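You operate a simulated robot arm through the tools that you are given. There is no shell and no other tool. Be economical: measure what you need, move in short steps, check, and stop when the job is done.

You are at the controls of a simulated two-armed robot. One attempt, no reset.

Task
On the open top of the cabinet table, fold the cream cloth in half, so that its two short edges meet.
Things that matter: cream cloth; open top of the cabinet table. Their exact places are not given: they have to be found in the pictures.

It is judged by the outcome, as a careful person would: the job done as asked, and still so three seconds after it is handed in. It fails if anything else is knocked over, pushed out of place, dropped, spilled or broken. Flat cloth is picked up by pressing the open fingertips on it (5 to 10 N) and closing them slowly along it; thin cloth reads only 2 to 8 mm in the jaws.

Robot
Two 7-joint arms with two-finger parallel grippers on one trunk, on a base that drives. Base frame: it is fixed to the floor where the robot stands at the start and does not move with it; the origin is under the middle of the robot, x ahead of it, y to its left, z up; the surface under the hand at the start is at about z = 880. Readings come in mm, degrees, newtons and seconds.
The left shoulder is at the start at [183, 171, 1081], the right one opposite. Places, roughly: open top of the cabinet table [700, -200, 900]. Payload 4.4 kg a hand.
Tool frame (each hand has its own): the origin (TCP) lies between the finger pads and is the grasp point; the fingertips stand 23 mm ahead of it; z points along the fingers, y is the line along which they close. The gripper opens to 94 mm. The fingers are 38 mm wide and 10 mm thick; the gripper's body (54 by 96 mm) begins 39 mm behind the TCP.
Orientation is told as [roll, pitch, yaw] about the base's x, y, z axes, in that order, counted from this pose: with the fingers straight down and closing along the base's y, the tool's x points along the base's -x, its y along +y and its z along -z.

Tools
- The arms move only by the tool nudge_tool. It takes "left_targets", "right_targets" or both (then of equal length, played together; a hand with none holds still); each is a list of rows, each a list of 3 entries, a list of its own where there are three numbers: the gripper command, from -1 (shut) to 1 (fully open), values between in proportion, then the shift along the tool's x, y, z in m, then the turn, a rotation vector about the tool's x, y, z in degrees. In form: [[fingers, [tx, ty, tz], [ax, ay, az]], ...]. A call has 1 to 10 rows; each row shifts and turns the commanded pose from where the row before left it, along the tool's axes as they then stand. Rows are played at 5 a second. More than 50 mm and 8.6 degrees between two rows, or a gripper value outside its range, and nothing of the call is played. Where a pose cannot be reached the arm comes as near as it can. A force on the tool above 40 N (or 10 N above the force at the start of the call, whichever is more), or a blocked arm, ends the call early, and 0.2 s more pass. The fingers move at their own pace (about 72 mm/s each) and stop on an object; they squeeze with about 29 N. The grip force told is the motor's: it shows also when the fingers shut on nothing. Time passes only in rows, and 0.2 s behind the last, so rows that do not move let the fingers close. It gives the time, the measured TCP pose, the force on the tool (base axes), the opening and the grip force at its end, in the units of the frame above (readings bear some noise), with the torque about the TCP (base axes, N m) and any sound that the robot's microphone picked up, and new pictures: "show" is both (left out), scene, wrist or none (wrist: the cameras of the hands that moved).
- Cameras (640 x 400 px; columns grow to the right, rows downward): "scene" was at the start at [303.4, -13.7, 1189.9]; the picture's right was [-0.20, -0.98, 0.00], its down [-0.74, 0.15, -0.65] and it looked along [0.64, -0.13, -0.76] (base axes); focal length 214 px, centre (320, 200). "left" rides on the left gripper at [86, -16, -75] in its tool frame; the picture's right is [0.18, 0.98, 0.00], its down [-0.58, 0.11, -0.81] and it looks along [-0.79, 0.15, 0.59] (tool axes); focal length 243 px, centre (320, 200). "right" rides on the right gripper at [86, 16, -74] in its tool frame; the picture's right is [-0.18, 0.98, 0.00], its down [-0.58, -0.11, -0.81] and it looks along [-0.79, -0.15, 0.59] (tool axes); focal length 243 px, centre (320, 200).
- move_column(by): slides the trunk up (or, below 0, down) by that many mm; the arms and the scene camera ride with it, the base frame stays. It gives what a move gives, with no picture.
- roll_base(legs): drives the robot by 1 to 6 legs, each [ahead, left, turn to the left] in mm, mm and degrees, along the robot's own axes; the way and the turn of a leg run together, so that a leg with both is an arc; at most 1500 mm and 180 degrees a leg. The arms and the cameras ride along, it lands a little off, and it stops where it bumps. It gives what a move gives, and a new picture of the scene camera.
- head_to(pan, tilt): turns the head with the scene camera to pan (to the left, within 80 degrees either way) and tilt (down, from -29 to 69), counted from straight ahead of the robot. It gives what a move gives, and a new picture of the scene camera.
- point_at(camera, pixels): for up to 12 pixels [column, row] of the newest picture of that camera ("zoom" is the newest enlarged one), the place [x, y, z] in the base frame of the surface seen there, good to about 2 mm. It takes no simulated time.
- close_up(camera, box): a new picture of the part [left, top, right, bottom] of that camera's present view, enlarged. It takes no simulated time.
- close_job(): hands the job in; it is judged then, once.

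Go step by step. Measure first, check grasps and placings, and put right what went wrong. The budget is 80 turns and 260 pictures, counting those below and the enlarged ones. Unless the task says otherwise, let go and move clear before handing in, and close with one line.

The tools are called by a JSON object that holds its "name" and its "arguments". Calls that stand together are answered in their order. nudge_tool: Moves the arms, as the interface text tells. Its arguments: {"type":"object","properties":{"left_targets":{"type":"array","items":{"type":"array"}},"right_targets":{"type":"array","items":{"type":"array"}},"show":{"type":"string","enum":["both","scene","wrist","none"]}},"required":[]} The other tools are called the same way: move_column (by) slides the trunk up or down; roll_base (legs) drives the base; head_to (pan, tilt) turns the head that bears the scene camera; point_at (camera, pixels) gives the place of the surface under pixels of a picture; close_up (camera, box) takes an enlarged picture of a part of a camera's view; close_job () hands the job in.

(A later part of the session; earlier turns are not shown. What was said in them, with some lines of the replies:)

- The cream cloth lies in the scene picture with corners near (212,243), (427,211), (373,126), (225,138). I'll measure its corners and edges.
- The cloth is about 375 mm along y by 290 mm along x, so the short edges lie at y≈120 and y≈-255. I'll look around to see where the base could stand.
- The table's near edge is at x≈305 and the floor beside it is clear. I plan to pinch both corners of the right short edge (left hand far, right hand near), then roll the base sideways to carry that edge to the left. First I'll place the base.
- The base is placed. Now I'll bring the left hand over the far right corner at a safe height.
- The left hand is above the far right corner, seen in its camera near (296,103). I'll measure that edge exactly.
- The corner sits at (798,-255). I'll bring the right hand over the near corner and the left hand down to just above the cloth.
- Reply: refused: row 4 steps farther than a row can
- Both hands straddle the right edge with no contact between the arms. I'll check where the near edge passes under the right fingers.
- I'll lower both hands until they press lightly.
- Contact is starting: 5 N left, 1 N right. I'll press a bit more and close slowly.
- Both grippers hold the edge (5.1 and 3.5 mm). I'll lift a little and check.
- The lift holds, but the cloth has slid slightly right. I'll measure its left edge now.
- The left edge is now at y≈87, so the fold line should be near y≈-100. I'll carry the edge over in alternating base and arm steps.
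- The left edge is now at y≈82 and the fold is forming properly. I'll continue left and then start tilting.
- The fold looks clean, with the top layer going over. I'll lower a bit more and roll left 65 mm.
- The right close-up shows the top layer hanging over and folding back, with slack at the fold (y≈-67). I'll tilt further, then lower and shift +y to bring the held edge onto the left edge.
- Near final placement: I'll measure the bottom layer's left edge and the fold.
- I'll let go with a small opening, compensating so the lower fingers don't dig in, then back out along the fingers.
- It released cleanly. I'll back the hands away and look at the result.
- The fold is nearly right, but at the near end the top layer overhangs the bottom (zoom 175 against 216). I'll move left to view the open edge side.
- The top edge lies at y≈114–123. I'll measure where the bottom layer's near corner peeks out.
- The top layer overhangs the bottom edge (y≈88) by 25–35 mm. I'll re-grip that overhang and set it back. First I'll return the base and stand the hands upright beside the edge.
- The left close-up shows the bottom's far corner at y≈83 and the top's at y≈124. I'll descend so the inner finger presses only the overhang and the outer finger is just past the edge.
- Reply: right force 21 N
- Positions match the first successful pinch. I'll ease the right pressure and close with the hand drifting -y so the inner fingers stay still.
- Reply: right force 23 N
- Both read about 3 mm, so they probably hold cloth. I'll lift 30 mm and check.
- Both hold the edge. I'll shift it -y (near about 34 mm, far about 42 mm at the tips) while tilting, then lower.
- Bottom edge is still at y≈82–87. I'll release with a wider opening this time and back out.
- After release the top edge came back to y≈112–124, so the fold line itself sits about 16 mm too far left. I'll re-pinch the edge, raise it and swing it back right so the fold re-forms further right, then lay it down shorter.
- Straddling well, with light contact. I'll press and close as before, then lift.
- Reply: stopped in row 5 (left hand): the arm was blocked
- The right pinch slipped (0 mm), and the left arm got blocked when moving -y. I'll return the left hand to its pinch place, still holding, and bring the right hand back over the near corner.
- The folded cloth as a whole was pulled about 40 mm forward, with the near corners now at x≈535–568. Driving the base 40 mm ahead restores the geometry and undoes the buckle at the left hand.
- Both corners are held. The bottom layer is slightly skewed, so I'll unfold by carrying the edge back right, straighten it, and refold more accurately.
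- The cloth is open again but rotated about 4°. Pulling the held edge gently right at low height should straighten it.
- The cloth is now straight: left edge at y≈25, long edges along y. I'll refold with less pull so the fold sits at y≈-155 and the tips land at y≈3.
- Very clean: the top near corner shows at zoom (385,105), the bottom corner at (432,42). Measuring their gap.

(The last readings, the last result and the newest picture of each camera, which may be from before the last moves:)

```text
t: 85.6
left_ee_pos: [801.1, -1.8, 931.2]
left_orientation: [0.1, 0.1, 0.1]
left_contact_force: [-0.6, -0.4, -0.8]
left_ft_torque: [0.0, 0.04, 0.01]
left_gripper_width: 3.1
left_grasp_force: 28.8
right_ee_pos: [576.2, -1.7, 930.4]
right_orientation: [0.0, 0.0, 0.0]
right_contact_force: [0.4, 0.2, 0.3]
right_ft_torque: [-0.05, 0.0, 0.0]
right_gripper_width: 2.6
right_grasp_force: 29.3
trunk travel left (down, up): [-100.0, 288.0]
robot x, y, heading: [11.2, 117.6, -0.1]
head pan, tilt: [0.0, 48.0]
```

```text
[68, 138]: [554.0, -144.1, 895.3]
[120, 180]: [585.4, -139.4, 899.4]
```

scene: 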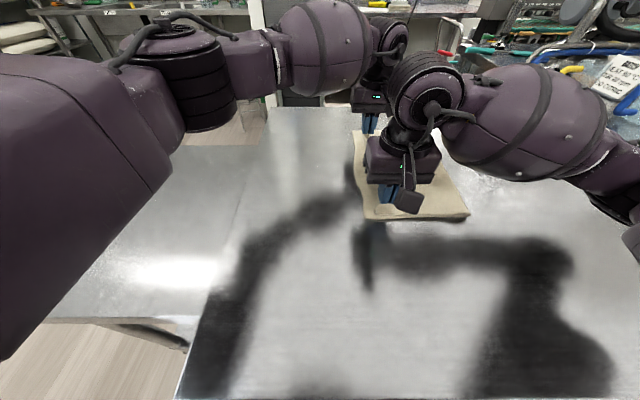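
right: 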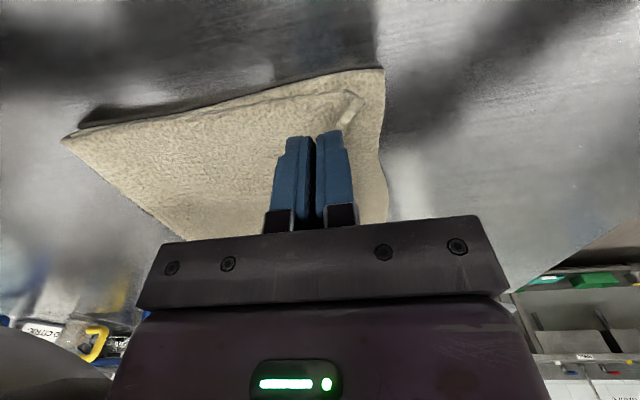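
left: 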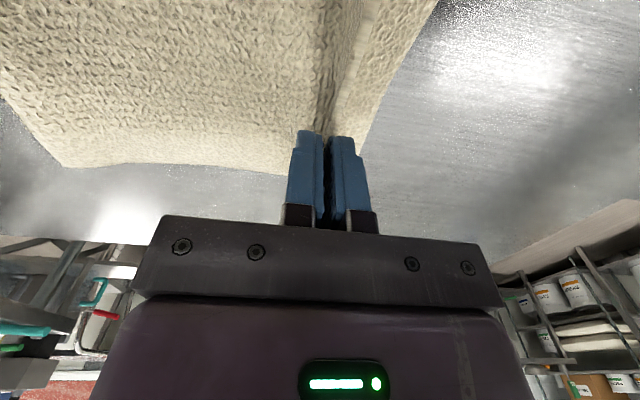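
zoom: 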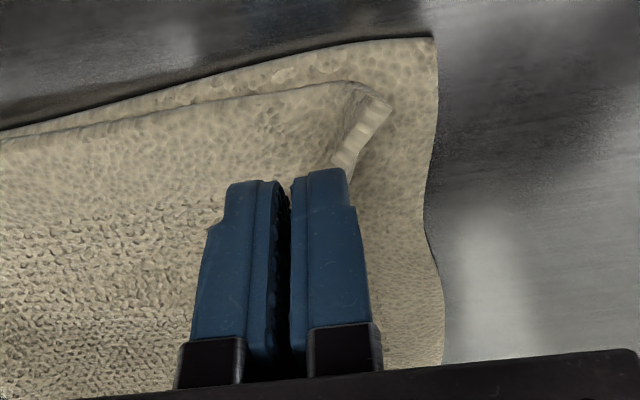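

The top corner already hangs at y≈22 with the fold at y≈-149, exactly half. I'll lower slightly, open, and withdraw straight up.

{"name": "nudge_tool", "arguments": {"left_targets": [[-1, [0, 0.002, 0.006], [0, 0, 0]], [-1, [0, 0.002, 0.006], [0, 0, 0]], [-1, [0, 0, 0], [0, 0, 0]], [-0.8, [0, 0, 0], [0, 0, 0]], [-0.5, [0, 0, 0], [0, 0, 0]], [-0.5, [0, 0, 0], [0, 0, 0]], [-0.5, [0, 0, -0.01], [0, 0, 0]], [-0.5, [0, 0, -0.02], [0, 0, 0]], [-0.5, [0, 0, -0.03], [0, 0, 0]], [-0.5, [0, 0, -0.04], [0, 0, 0]]], "right_targets": [[-1, [0, 0.003, 0.006], [0, 0, 0]], [-1, [0, 0.003, 0.006], [0, 0, 0]], [-1, [0, 0, 0], [0, 0, 0]], [-0.8, [0, 0, 0], [0, 0, 0]], [-0.5, [0, 0, 0], [0, 0, 0]], [-0.5, [0, 0, 0], [0, 0, 0]], [-0.5, [0, 0, -0.01], [0, 0, 0]], [-0.5, [0, 0, -0.02], [0, 0, 0]], [-0.5, [0, 0, -0.03], [0, 0, 0]], [-0.5, [0, 0, -0.04], [0, 0, 0]]]}}

```text
t: 87.8
left_ee_pos: [800.3, 2.5, 1022.5]
left_orientation: [0.1, 0.0, 0.1]
left_contact_force: [-1.0, -0.9, 0.9]
left_ft_torque: [0.02, -0.06, 0.01]
left_gripper_width: 23.4
left_grasp_force: 0.1
right_ee_pos: [574.6, 3.6, 1021.6]
right_orientation: [0.0, -0.2, 0.1]
right_contact_force: [-0.5, 0.1, -0.1]
right_ft_torque: [0.0, -0.01, -0.03]
right_gripper_width: 23.5
right_grasp_force: 0.1
trunk travel left (down, up): [-100.0, 288.0]
robot x, y, heading: [9.1, 115.6, 0.0]
head pan, tilt: [0.0, 48.0]
```

scene: 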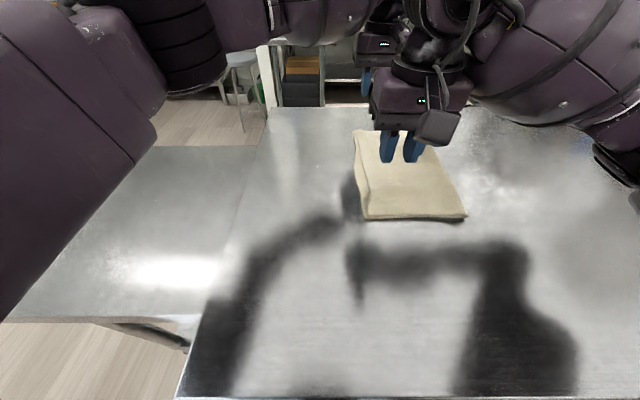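
right: 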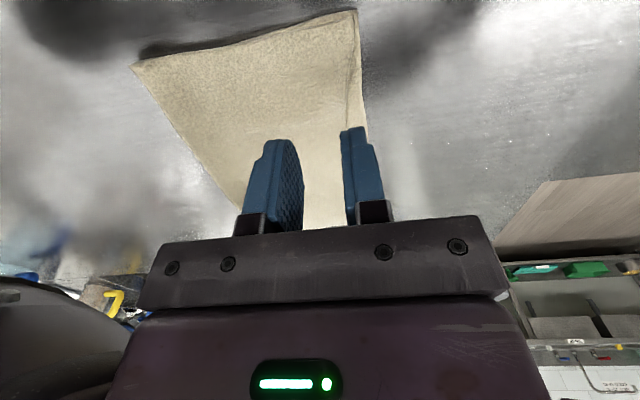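
left: 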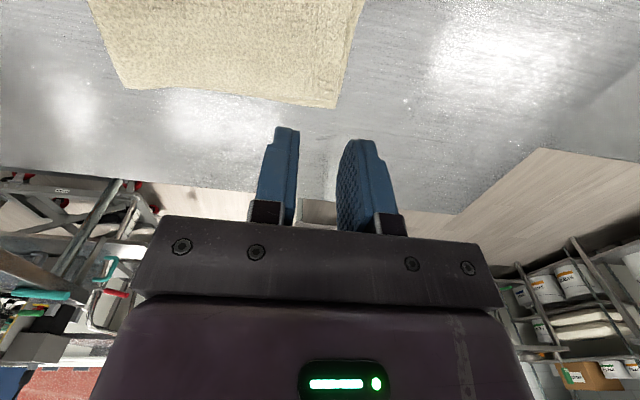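

Excellent: the edges appear to meet within a few mm. I'll raise the hands, move aside and inspect closely.

{"name": "nudge_tool", "arguments": {"left_targets": [[-0.5, [0, 0, -0.04], [0, 0, 0]], [-0.5, [0, 0, -0.04], [0, 0, 0]], [-0.5, [0, 0, 0], [0, 0, 0]]], "right_targets": [[-0.5, [0, 0, -0.04], [0, 0, 0]], [-0.5, [0, 0, -0.04], [0, 0, 0]], [-0.5, [0, 0, 0], [0, 0, 0]]], "show": "wrist"}}

{"name": "roll_base", "arguments": {"legs": [[0, 200, 0]]}}

{"name": "head_to", "arguments": {"pan": -30, "tilt": 48}}

{"name": "close_up", "arguments": {"camera": "scene", "box": [200, 100, 440, 250]}}

```text
t: 88.6
left_ee_pos: [803.9, 1.6, 1095.6]
left_orientation: [0.3, 0.4, -0.1]
left_contact_force: [0.2, 0.2, -0.8]
left_ft_torque: [0.04, 0.03, 0.03]
left_gripper_width: 23.8
left_grasp_force: 0.0
right_ee_pos: [575.6, 2.8, 1096.8]
right_orientation: [0.0, 0.2, 0.0]
right_contact_force: [-0.1, 0.5, -0.3]
right_ft_torque: [-0.03, 0.05, -0.02]
right_gripper_width: 23.5
right_grasp_force: 0.0
trunk travel left (down, up): [-100.0, 288.0]
robot x, y, heading: [13.2, 120.0, 0.2]
head pan, tilt: [0.0, 48.0]
```

right: 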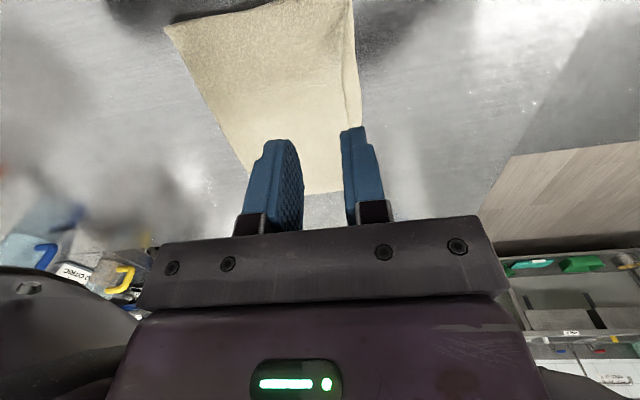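
left: 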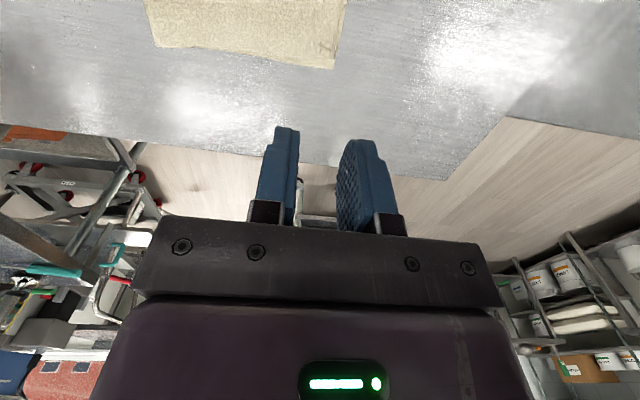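

```text
t: 90.9
left_ee_pos: [801.8, 198.6, 1097.8]
left_orientation: [0.1, 0.2, -0.1]
left_contact_force: [-0.1, 0.4, -0.5]
left_ft_torque: [-0.04, 0.04, 0.0]
left_gripper_width: 23.6
left_grasp_force: 0.1
right_ee_pos: [575.1, 200.5, 1098.5]
right_orientation: [0.1, 0.0, -0.1]
right_contact_force: [-0.4, -0.5, 0.2]
right_ft_torque: [0.0, -0.01, 0.0]
right_gripper_width: 23.6
right_grasp_force: 0.1
trunk travel left (down, up): [-100.0, 288.0]
robot x, y, heading: [6.5, 316.6, -0.2]
head pan, tilt: [0.0, 48.0]
```

scene: 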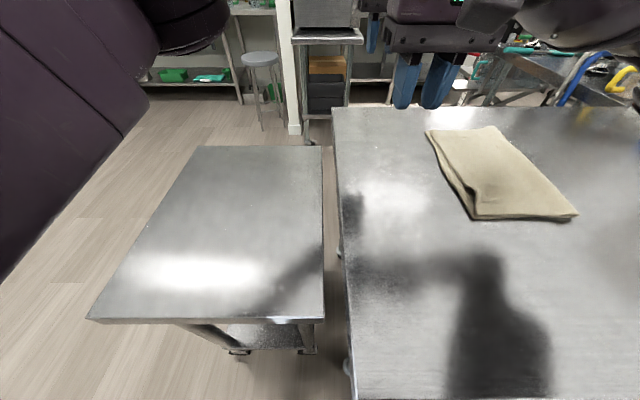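

```text
t: 91.9
left_ee_pos: [802.4, 198.7, 1099.4]
left_orientation: [0.1, 0.2, -0.1]
left_contact_force: [0.3, 0.7, 0.8]
left_ft_torque: [0.0, 0.01, -0.01]
left_gripper_width: 23.4
left_grasp_force: 0.1
right_ee_pos: [575.5, 201.2, 1098.4]
right_orientation: [-0.1, -0.1, -0.1]
right_contact_force: [0.3, 0.9, 0.5]
right_ft_torque: [-0.03, -0.03, -0.02]
right_gripper_width: 23.5
right_grasp_force: 0.0
trunk travel left (down, up): [-100.0, 288.0]
robot x, y, heading: [8.1, 312.5, 0.0]
head pan, tilt: [-30.0, 48.0]
```

scene: 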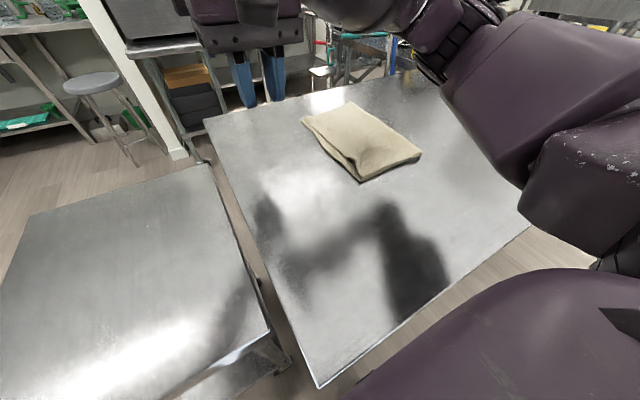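

```text
2.67 times, centred on (320, 175) of scene
```

zoom: 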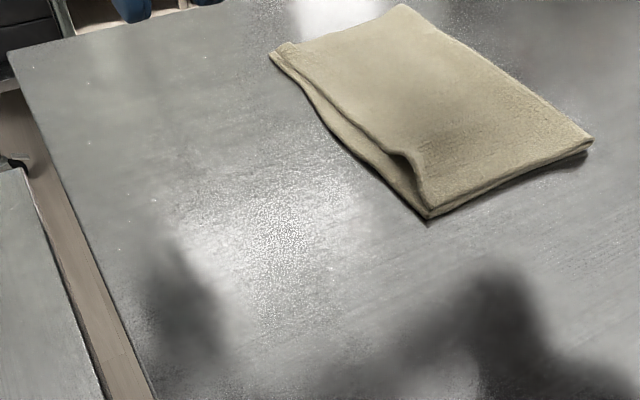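

{"name": "close_up", "arguments": {"camera": "scene", "box": [295, 95, 430, 190]}}

{"name": "point_at", "arguments": {"camera": "zoom", "pixels": [[306, 400], [40, 130]]}}

```text
4.21 times, centred on (362, 142) of scene
```

zoom: 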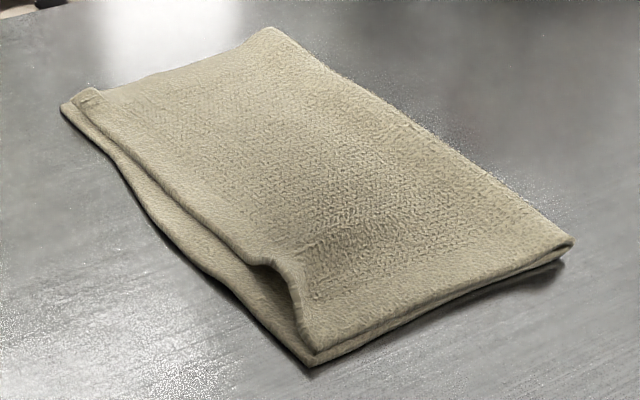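

```text
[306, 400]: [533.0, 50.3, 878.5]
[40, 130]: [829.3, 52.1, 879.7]
```

{"name": "point_at", "arguments": {"camera": "zoom", "pixels": [[88, 98], [145, 162], [190, 207], [262, 260], [292, 285], [308, 345], [66, 110], [130, 180], [180, 235], [250, 303], [308, 358], [285, 310]]}}

```text
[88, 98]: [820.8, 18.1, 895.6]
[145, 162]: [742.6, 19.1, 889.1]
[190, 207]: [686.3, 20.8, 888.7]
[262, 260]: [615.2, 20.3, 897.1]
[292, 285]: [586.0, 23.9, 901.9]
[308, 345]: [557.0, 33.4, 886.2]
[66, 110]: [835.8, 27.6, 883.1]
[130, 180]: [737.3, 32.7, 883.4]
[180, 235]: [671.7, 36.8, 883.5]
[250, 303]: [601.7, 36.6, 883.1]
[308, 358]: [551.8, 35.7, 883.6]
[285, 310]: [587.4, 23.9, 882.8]
```

The edges meet within about 3–15 mm, with the top a little short in the middle and slightly lifted near x≈600. I'll press it down gently with closed fingertips and draw it about 10 mm left.

{"name": "roll_base", "arguments": {"legs": [[0, -197, 0]]}}

{"name": "nudge_tool", "arguments": {"left_targets": [[-1, [0.02, 0, 0.04], [0, 0, 0]], [-1, [0, 0, 0.04], [0, 0, 0]], [-1, [0, 0, 0.04], [0, 0, 0]], [-1, [0, 0, 0.04], [0, 0, 0]], [-1, [0, 0, 0.01], [0, 0, 0]], [-1, [0, 0, 0], [0, 0, 0]]], "right_targets": [[-1, [-0.025, 0, 0.04], [0, 0, 0]], [-1, [0, 0, 0.04], [0, 0, 0]], [-1, [0, 0, 0.04], [0, 0, 0]], [-1, [0, 0, 0.04], [0, 0, 0]], [-1, [0, 0, 0.01], [0, 0, 0]], [-1, [0, 0, 0], [0, 0, 0]]], "show": "wrist"}}

```text
t: 94.2
left_ee_pos: [801.5, 2.2, 1098.2]
left_orientation: [0.1, 0.2, 0.0]
left_contact_force: [-0.1, 0.0, 0.1]
left_ft_torque: [-0.01, 0.04, 0.01]
left_gripper_width: 23.5
left_grasp_force: 0.1
right_ee_pos: [573.5, 3.0, 1098.7]
right_orientation: [0.1, 0.0, -0.2]
right_contact_force: [-0.1, -1.1, 0.4]
right_ft_torque: [-0.02, -0.01, -0.04]
right_gripper_width: 23.5
right_grasp_force: 0.1
trunk travel left (down, up): [-100.0, 288.0]
robot x, y, heading: [7.0, 121.5, -0.2]
head pan, tilt: [-30.0, 48.0]
```

scene: 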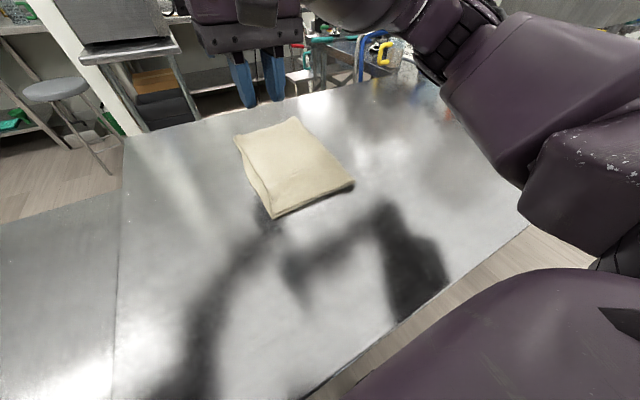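

```text
t: 95.6
left_ee_pos: [781.7, 1.3, 930.5]
left_orientation: [0.0, 0.1, -0.2]
left_contact_force: [0.3, -0.1, -0.4]
left_ft_torque: [0.0, 0.01, -0.02]
left_gripper_width: 0.0
left_grasp_force: 28.8
right_ee_pos: [599.2, 4.2, 926.5]
right_orientation: [0.0, -0.1, -0.2]
right_contact_force: [0.0, -0.5, 0.2]
right_ft_torque: [0.03, 0.02, -0.01]
right_gripper_width: 0.0
right_grasp_force: 28.9
trunk travel left (down, up): [-100.0, 288.0]
robot x, y, heading: [8.0, 116.4, -0.3]
head pan, tilt: [-30.0, 48.0]
```

right: 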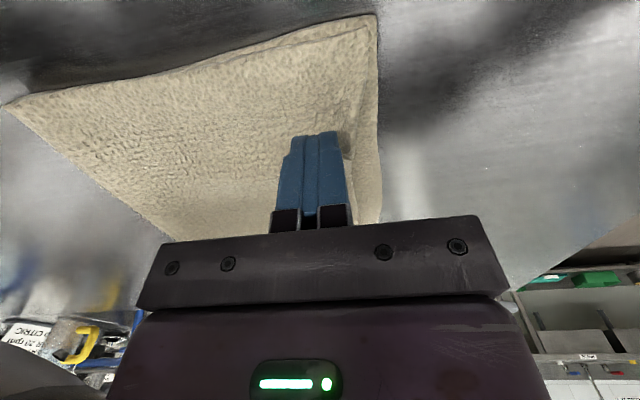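
left: 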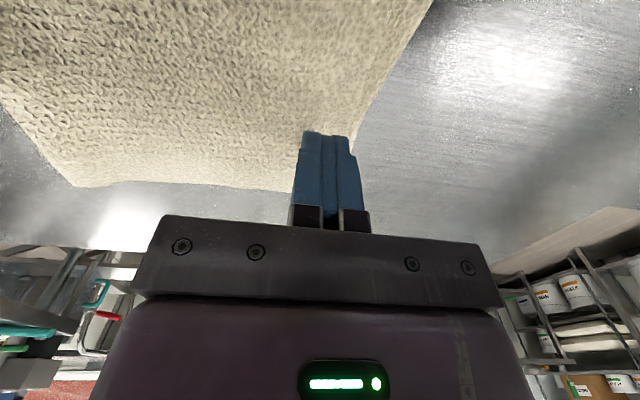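

Just above the cloth. I'll press down gently.

{"name": "nudge_tool", "arguments": {"left_targets": [[-1, [0, 0, 0.006], [0, 0, 0]], [-1, [0, 0, 0.006], [0, 0, 0]], [-1, [0, 0, 0.003], [0, 0, 0]], [-1, [0, 0, 0], [0, 0, 0]]], "right_targets": [[-1, [0, 0, 0.005], [0, 0, 0]], [-1, [0, 0, 0.004], [0, 0, 0]], [-1, [0, 0, 0.003], [0, 0, 0]], [-1, [0, 0, 0], [0, 0, 0]]], "show": "none"}}

```text
t: 96.6
left_ee_pos: [781.2, 2.3, 913.3]
left_orientation: [0.0, 0.1, -0.1]
left_contact_force: [-0.3, 0.1, 0.3]
left_ft_torque: [0.0, -0.03, -0.01]
left_gripper_width: 0.1
left_grasp_force: 28.6
right_ee_pos: [599.9, 4.5, 916.4]
right_orientation: [0.0, 0.0, -0.1]
right_contact_force: [-0.5, 0.3, -0.5]
right_ft_torque: [0.01, 0.0, 0.02]
right_gripper_width: 0.1
right_grasp_force: 28.8
trunk travel left (down, up): [-100.0, 288.0]
robot x, y, heading: [4.6, 114.8, -0.1]
head pan, tilt: [-30.0, 48.0]
```

{"name": "nudge_tool", "arguments": {"left_targets": [[-1, [0, 0, 0.001], [0, 0, 0]], [-1, [0, 0, 0.001], [0, 0, 0]], [-1, [0, 0, 0], [0, 0, 0]]], "right_targets": [[-1, [0, 0, 0.002], [0, 0, 0]], [-1, [0, 0, 0.002], [0, 0, 0]], [-1, [0, 0, 0], [0, 0, 0]]], "show": "none"}}

```text
t: 97.4
left_ee_pos: [781.3, 2.0, 912.2]
left_orientation: [0.1, 0.1, -0.2]
left_contact_force: [-0.1, 0.7, 2.3]
left_ft_torque: [0.01, -0.05, -0.02]
left_gripper_width: 0.0
left_grasp_force: 29.2
right_ee_pos: [598.8, 1.9, 911.5]
right_orientation: [0.0, -0.1, -0.1]
right_contact_force: [-0.2, -0.2, 1.8]
right_ft_torque: [-0.03, -0.04, -0.01]
right_gripper_width: 0.0
right_grasp_force: 29.1
trunk travel left (down, up): [-100.0, 288.0]
robot x, y, heading: [6.1, 121.4, -0.2]
head pan, tilt: [-30.0, 48.0]
```

Light contact at about 2 N. I'll draw the top layer left 14 mm and lift away.

{"name": "nudge_tool", "arguments": {"left_targets": [[-1, [0, 0.003, 0.0005], [0, 0, 0]], [-1, [0, 0.004, 0], [0, 0, 0]], [-1, [0, 0.004, 0], [0, 0, 0]], [-1, [0, 0, 0], [0, 0, 0]], [-1, [0, 0, -0.02], [0, 0, 0]], [-1, [0, 0, -0.03], [0, 0, 0]], [-1, [0, 0, -0.04], [0, 0, 0]], [-1, [0, 0, -0.04], [0, 0, 0]]], "right_targets": [[-1, [0, 0.004, 0.0007], [0, 0, 0]], [-1, [0, 0.005, 0], [0, 0, 0]], [-1, [0, 0.005, 0], [0, 0, 0]], [-1, [0, 0, 0], [0, 0, 0]], [-1, [0, 0, -0.02], [0, 0, 0]], [-1, [0, 0, -0.03], [0, 0, 0]], [-1, [0, 0, -0.04], [0, 0, 0]], [-1, [0, 0, -0.04], [0, 0, 0]]], "show": "none"}}

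{"name": "roll_base", "arguments": {"legs": [[0, 200, 0]]}}

{"name": "close_up", "arguments": {"camera": "scene", "box": [295, 95, 430, 190]}}

```text
t: 99.2
left_ee_pos: [781.5, 11.5, 1044.1]
left_orientation: [0.1, 0.0, 0.0]
left_contact_force: [-0.1, 0.0, -0.4]
left_ft_torque: [0.01, -0.03, 0.0]
left_gripper_width: 0.0
left_grasp_force: 28.8
right_ee_pos: [596.8, 17.9, 1043.2]
right_orientation: [-0.1, -0.1, -0.1]
right_contact_force: [0.3, 0.3, -0.3]
right_ft_torque: [0.0, -0.01, -0.03]
right_gripper_width: 0.1
right_grasp_force: 29.0
trunk travel left (down, up): [-100.0, 288.0]
robot x, y, heading: [9.9, 117.6, -0.2]
head pan, tilt: [-30.0, 48.0]
```

```text
t: 101.6
left_ee_pos: [783.6, 213.7, 1040.6]
left_orientation: [0.2, 0.2, -0.2]
left_contact_force: [-0.3, 0.7, 0.8]
left_ft_torque: [0.01, 0.0, -0.04]
left_gripper_width: 0.1
left_grasp_force: 29.3
right_ee_pos: [599.6, 218.1, 1040.3]
right_orientation: [-0.1, 0.1, -0.1]
right_contact_force: [1.2, 0.3, -0.5]
right_ft_torque: [-0.01, 0.01, -0.01]
right_gripper_width: 0.1
right_grasp_force: 28.6
trunk travel left (down, up): [-100.0, 288.0]
robot x, y, heading: [9.1, 318.7, -0.1]
head pan, tilt: [-30.0, 48.0]
```

scene: 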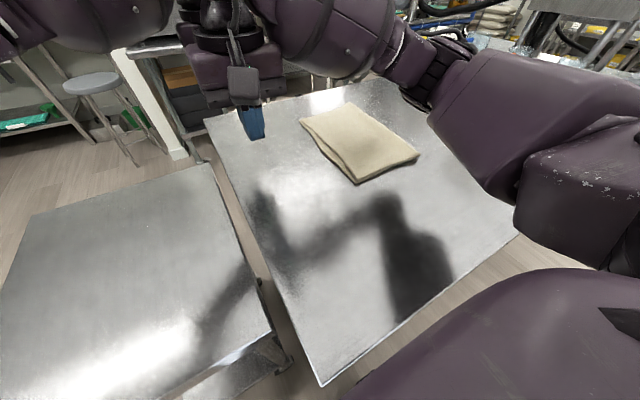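

```text
4.21 times, centred on (362, 142) of scene
```

zoom: 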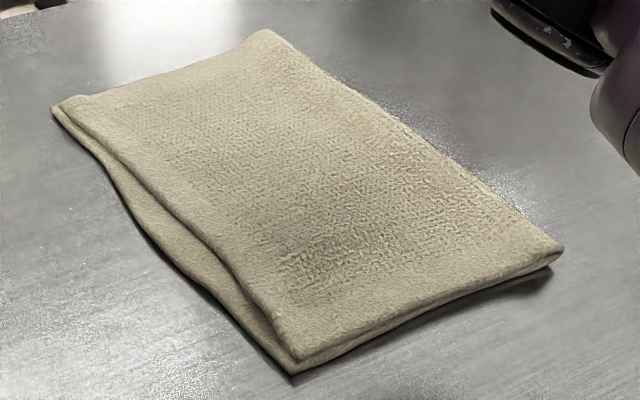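

The cream cloth is folded in half and lying flat on the table. Its short edges are nearly flush, both hands are empty and clear, and nothing else was disturbed, so I'm handing it in.

{"name": "close_job", "arguments": {}}

```text
The job is handed in.
```

The cream cloth is folded in half on the cabinet table, with its short edges meeting to within about 10 mm judged by eye from the last picture. The first fold overhung by 25–40 mm, so I opened the cloth and folded it again. It now lies a few centimetres from where it started, and nothing else on the table was disturbed.
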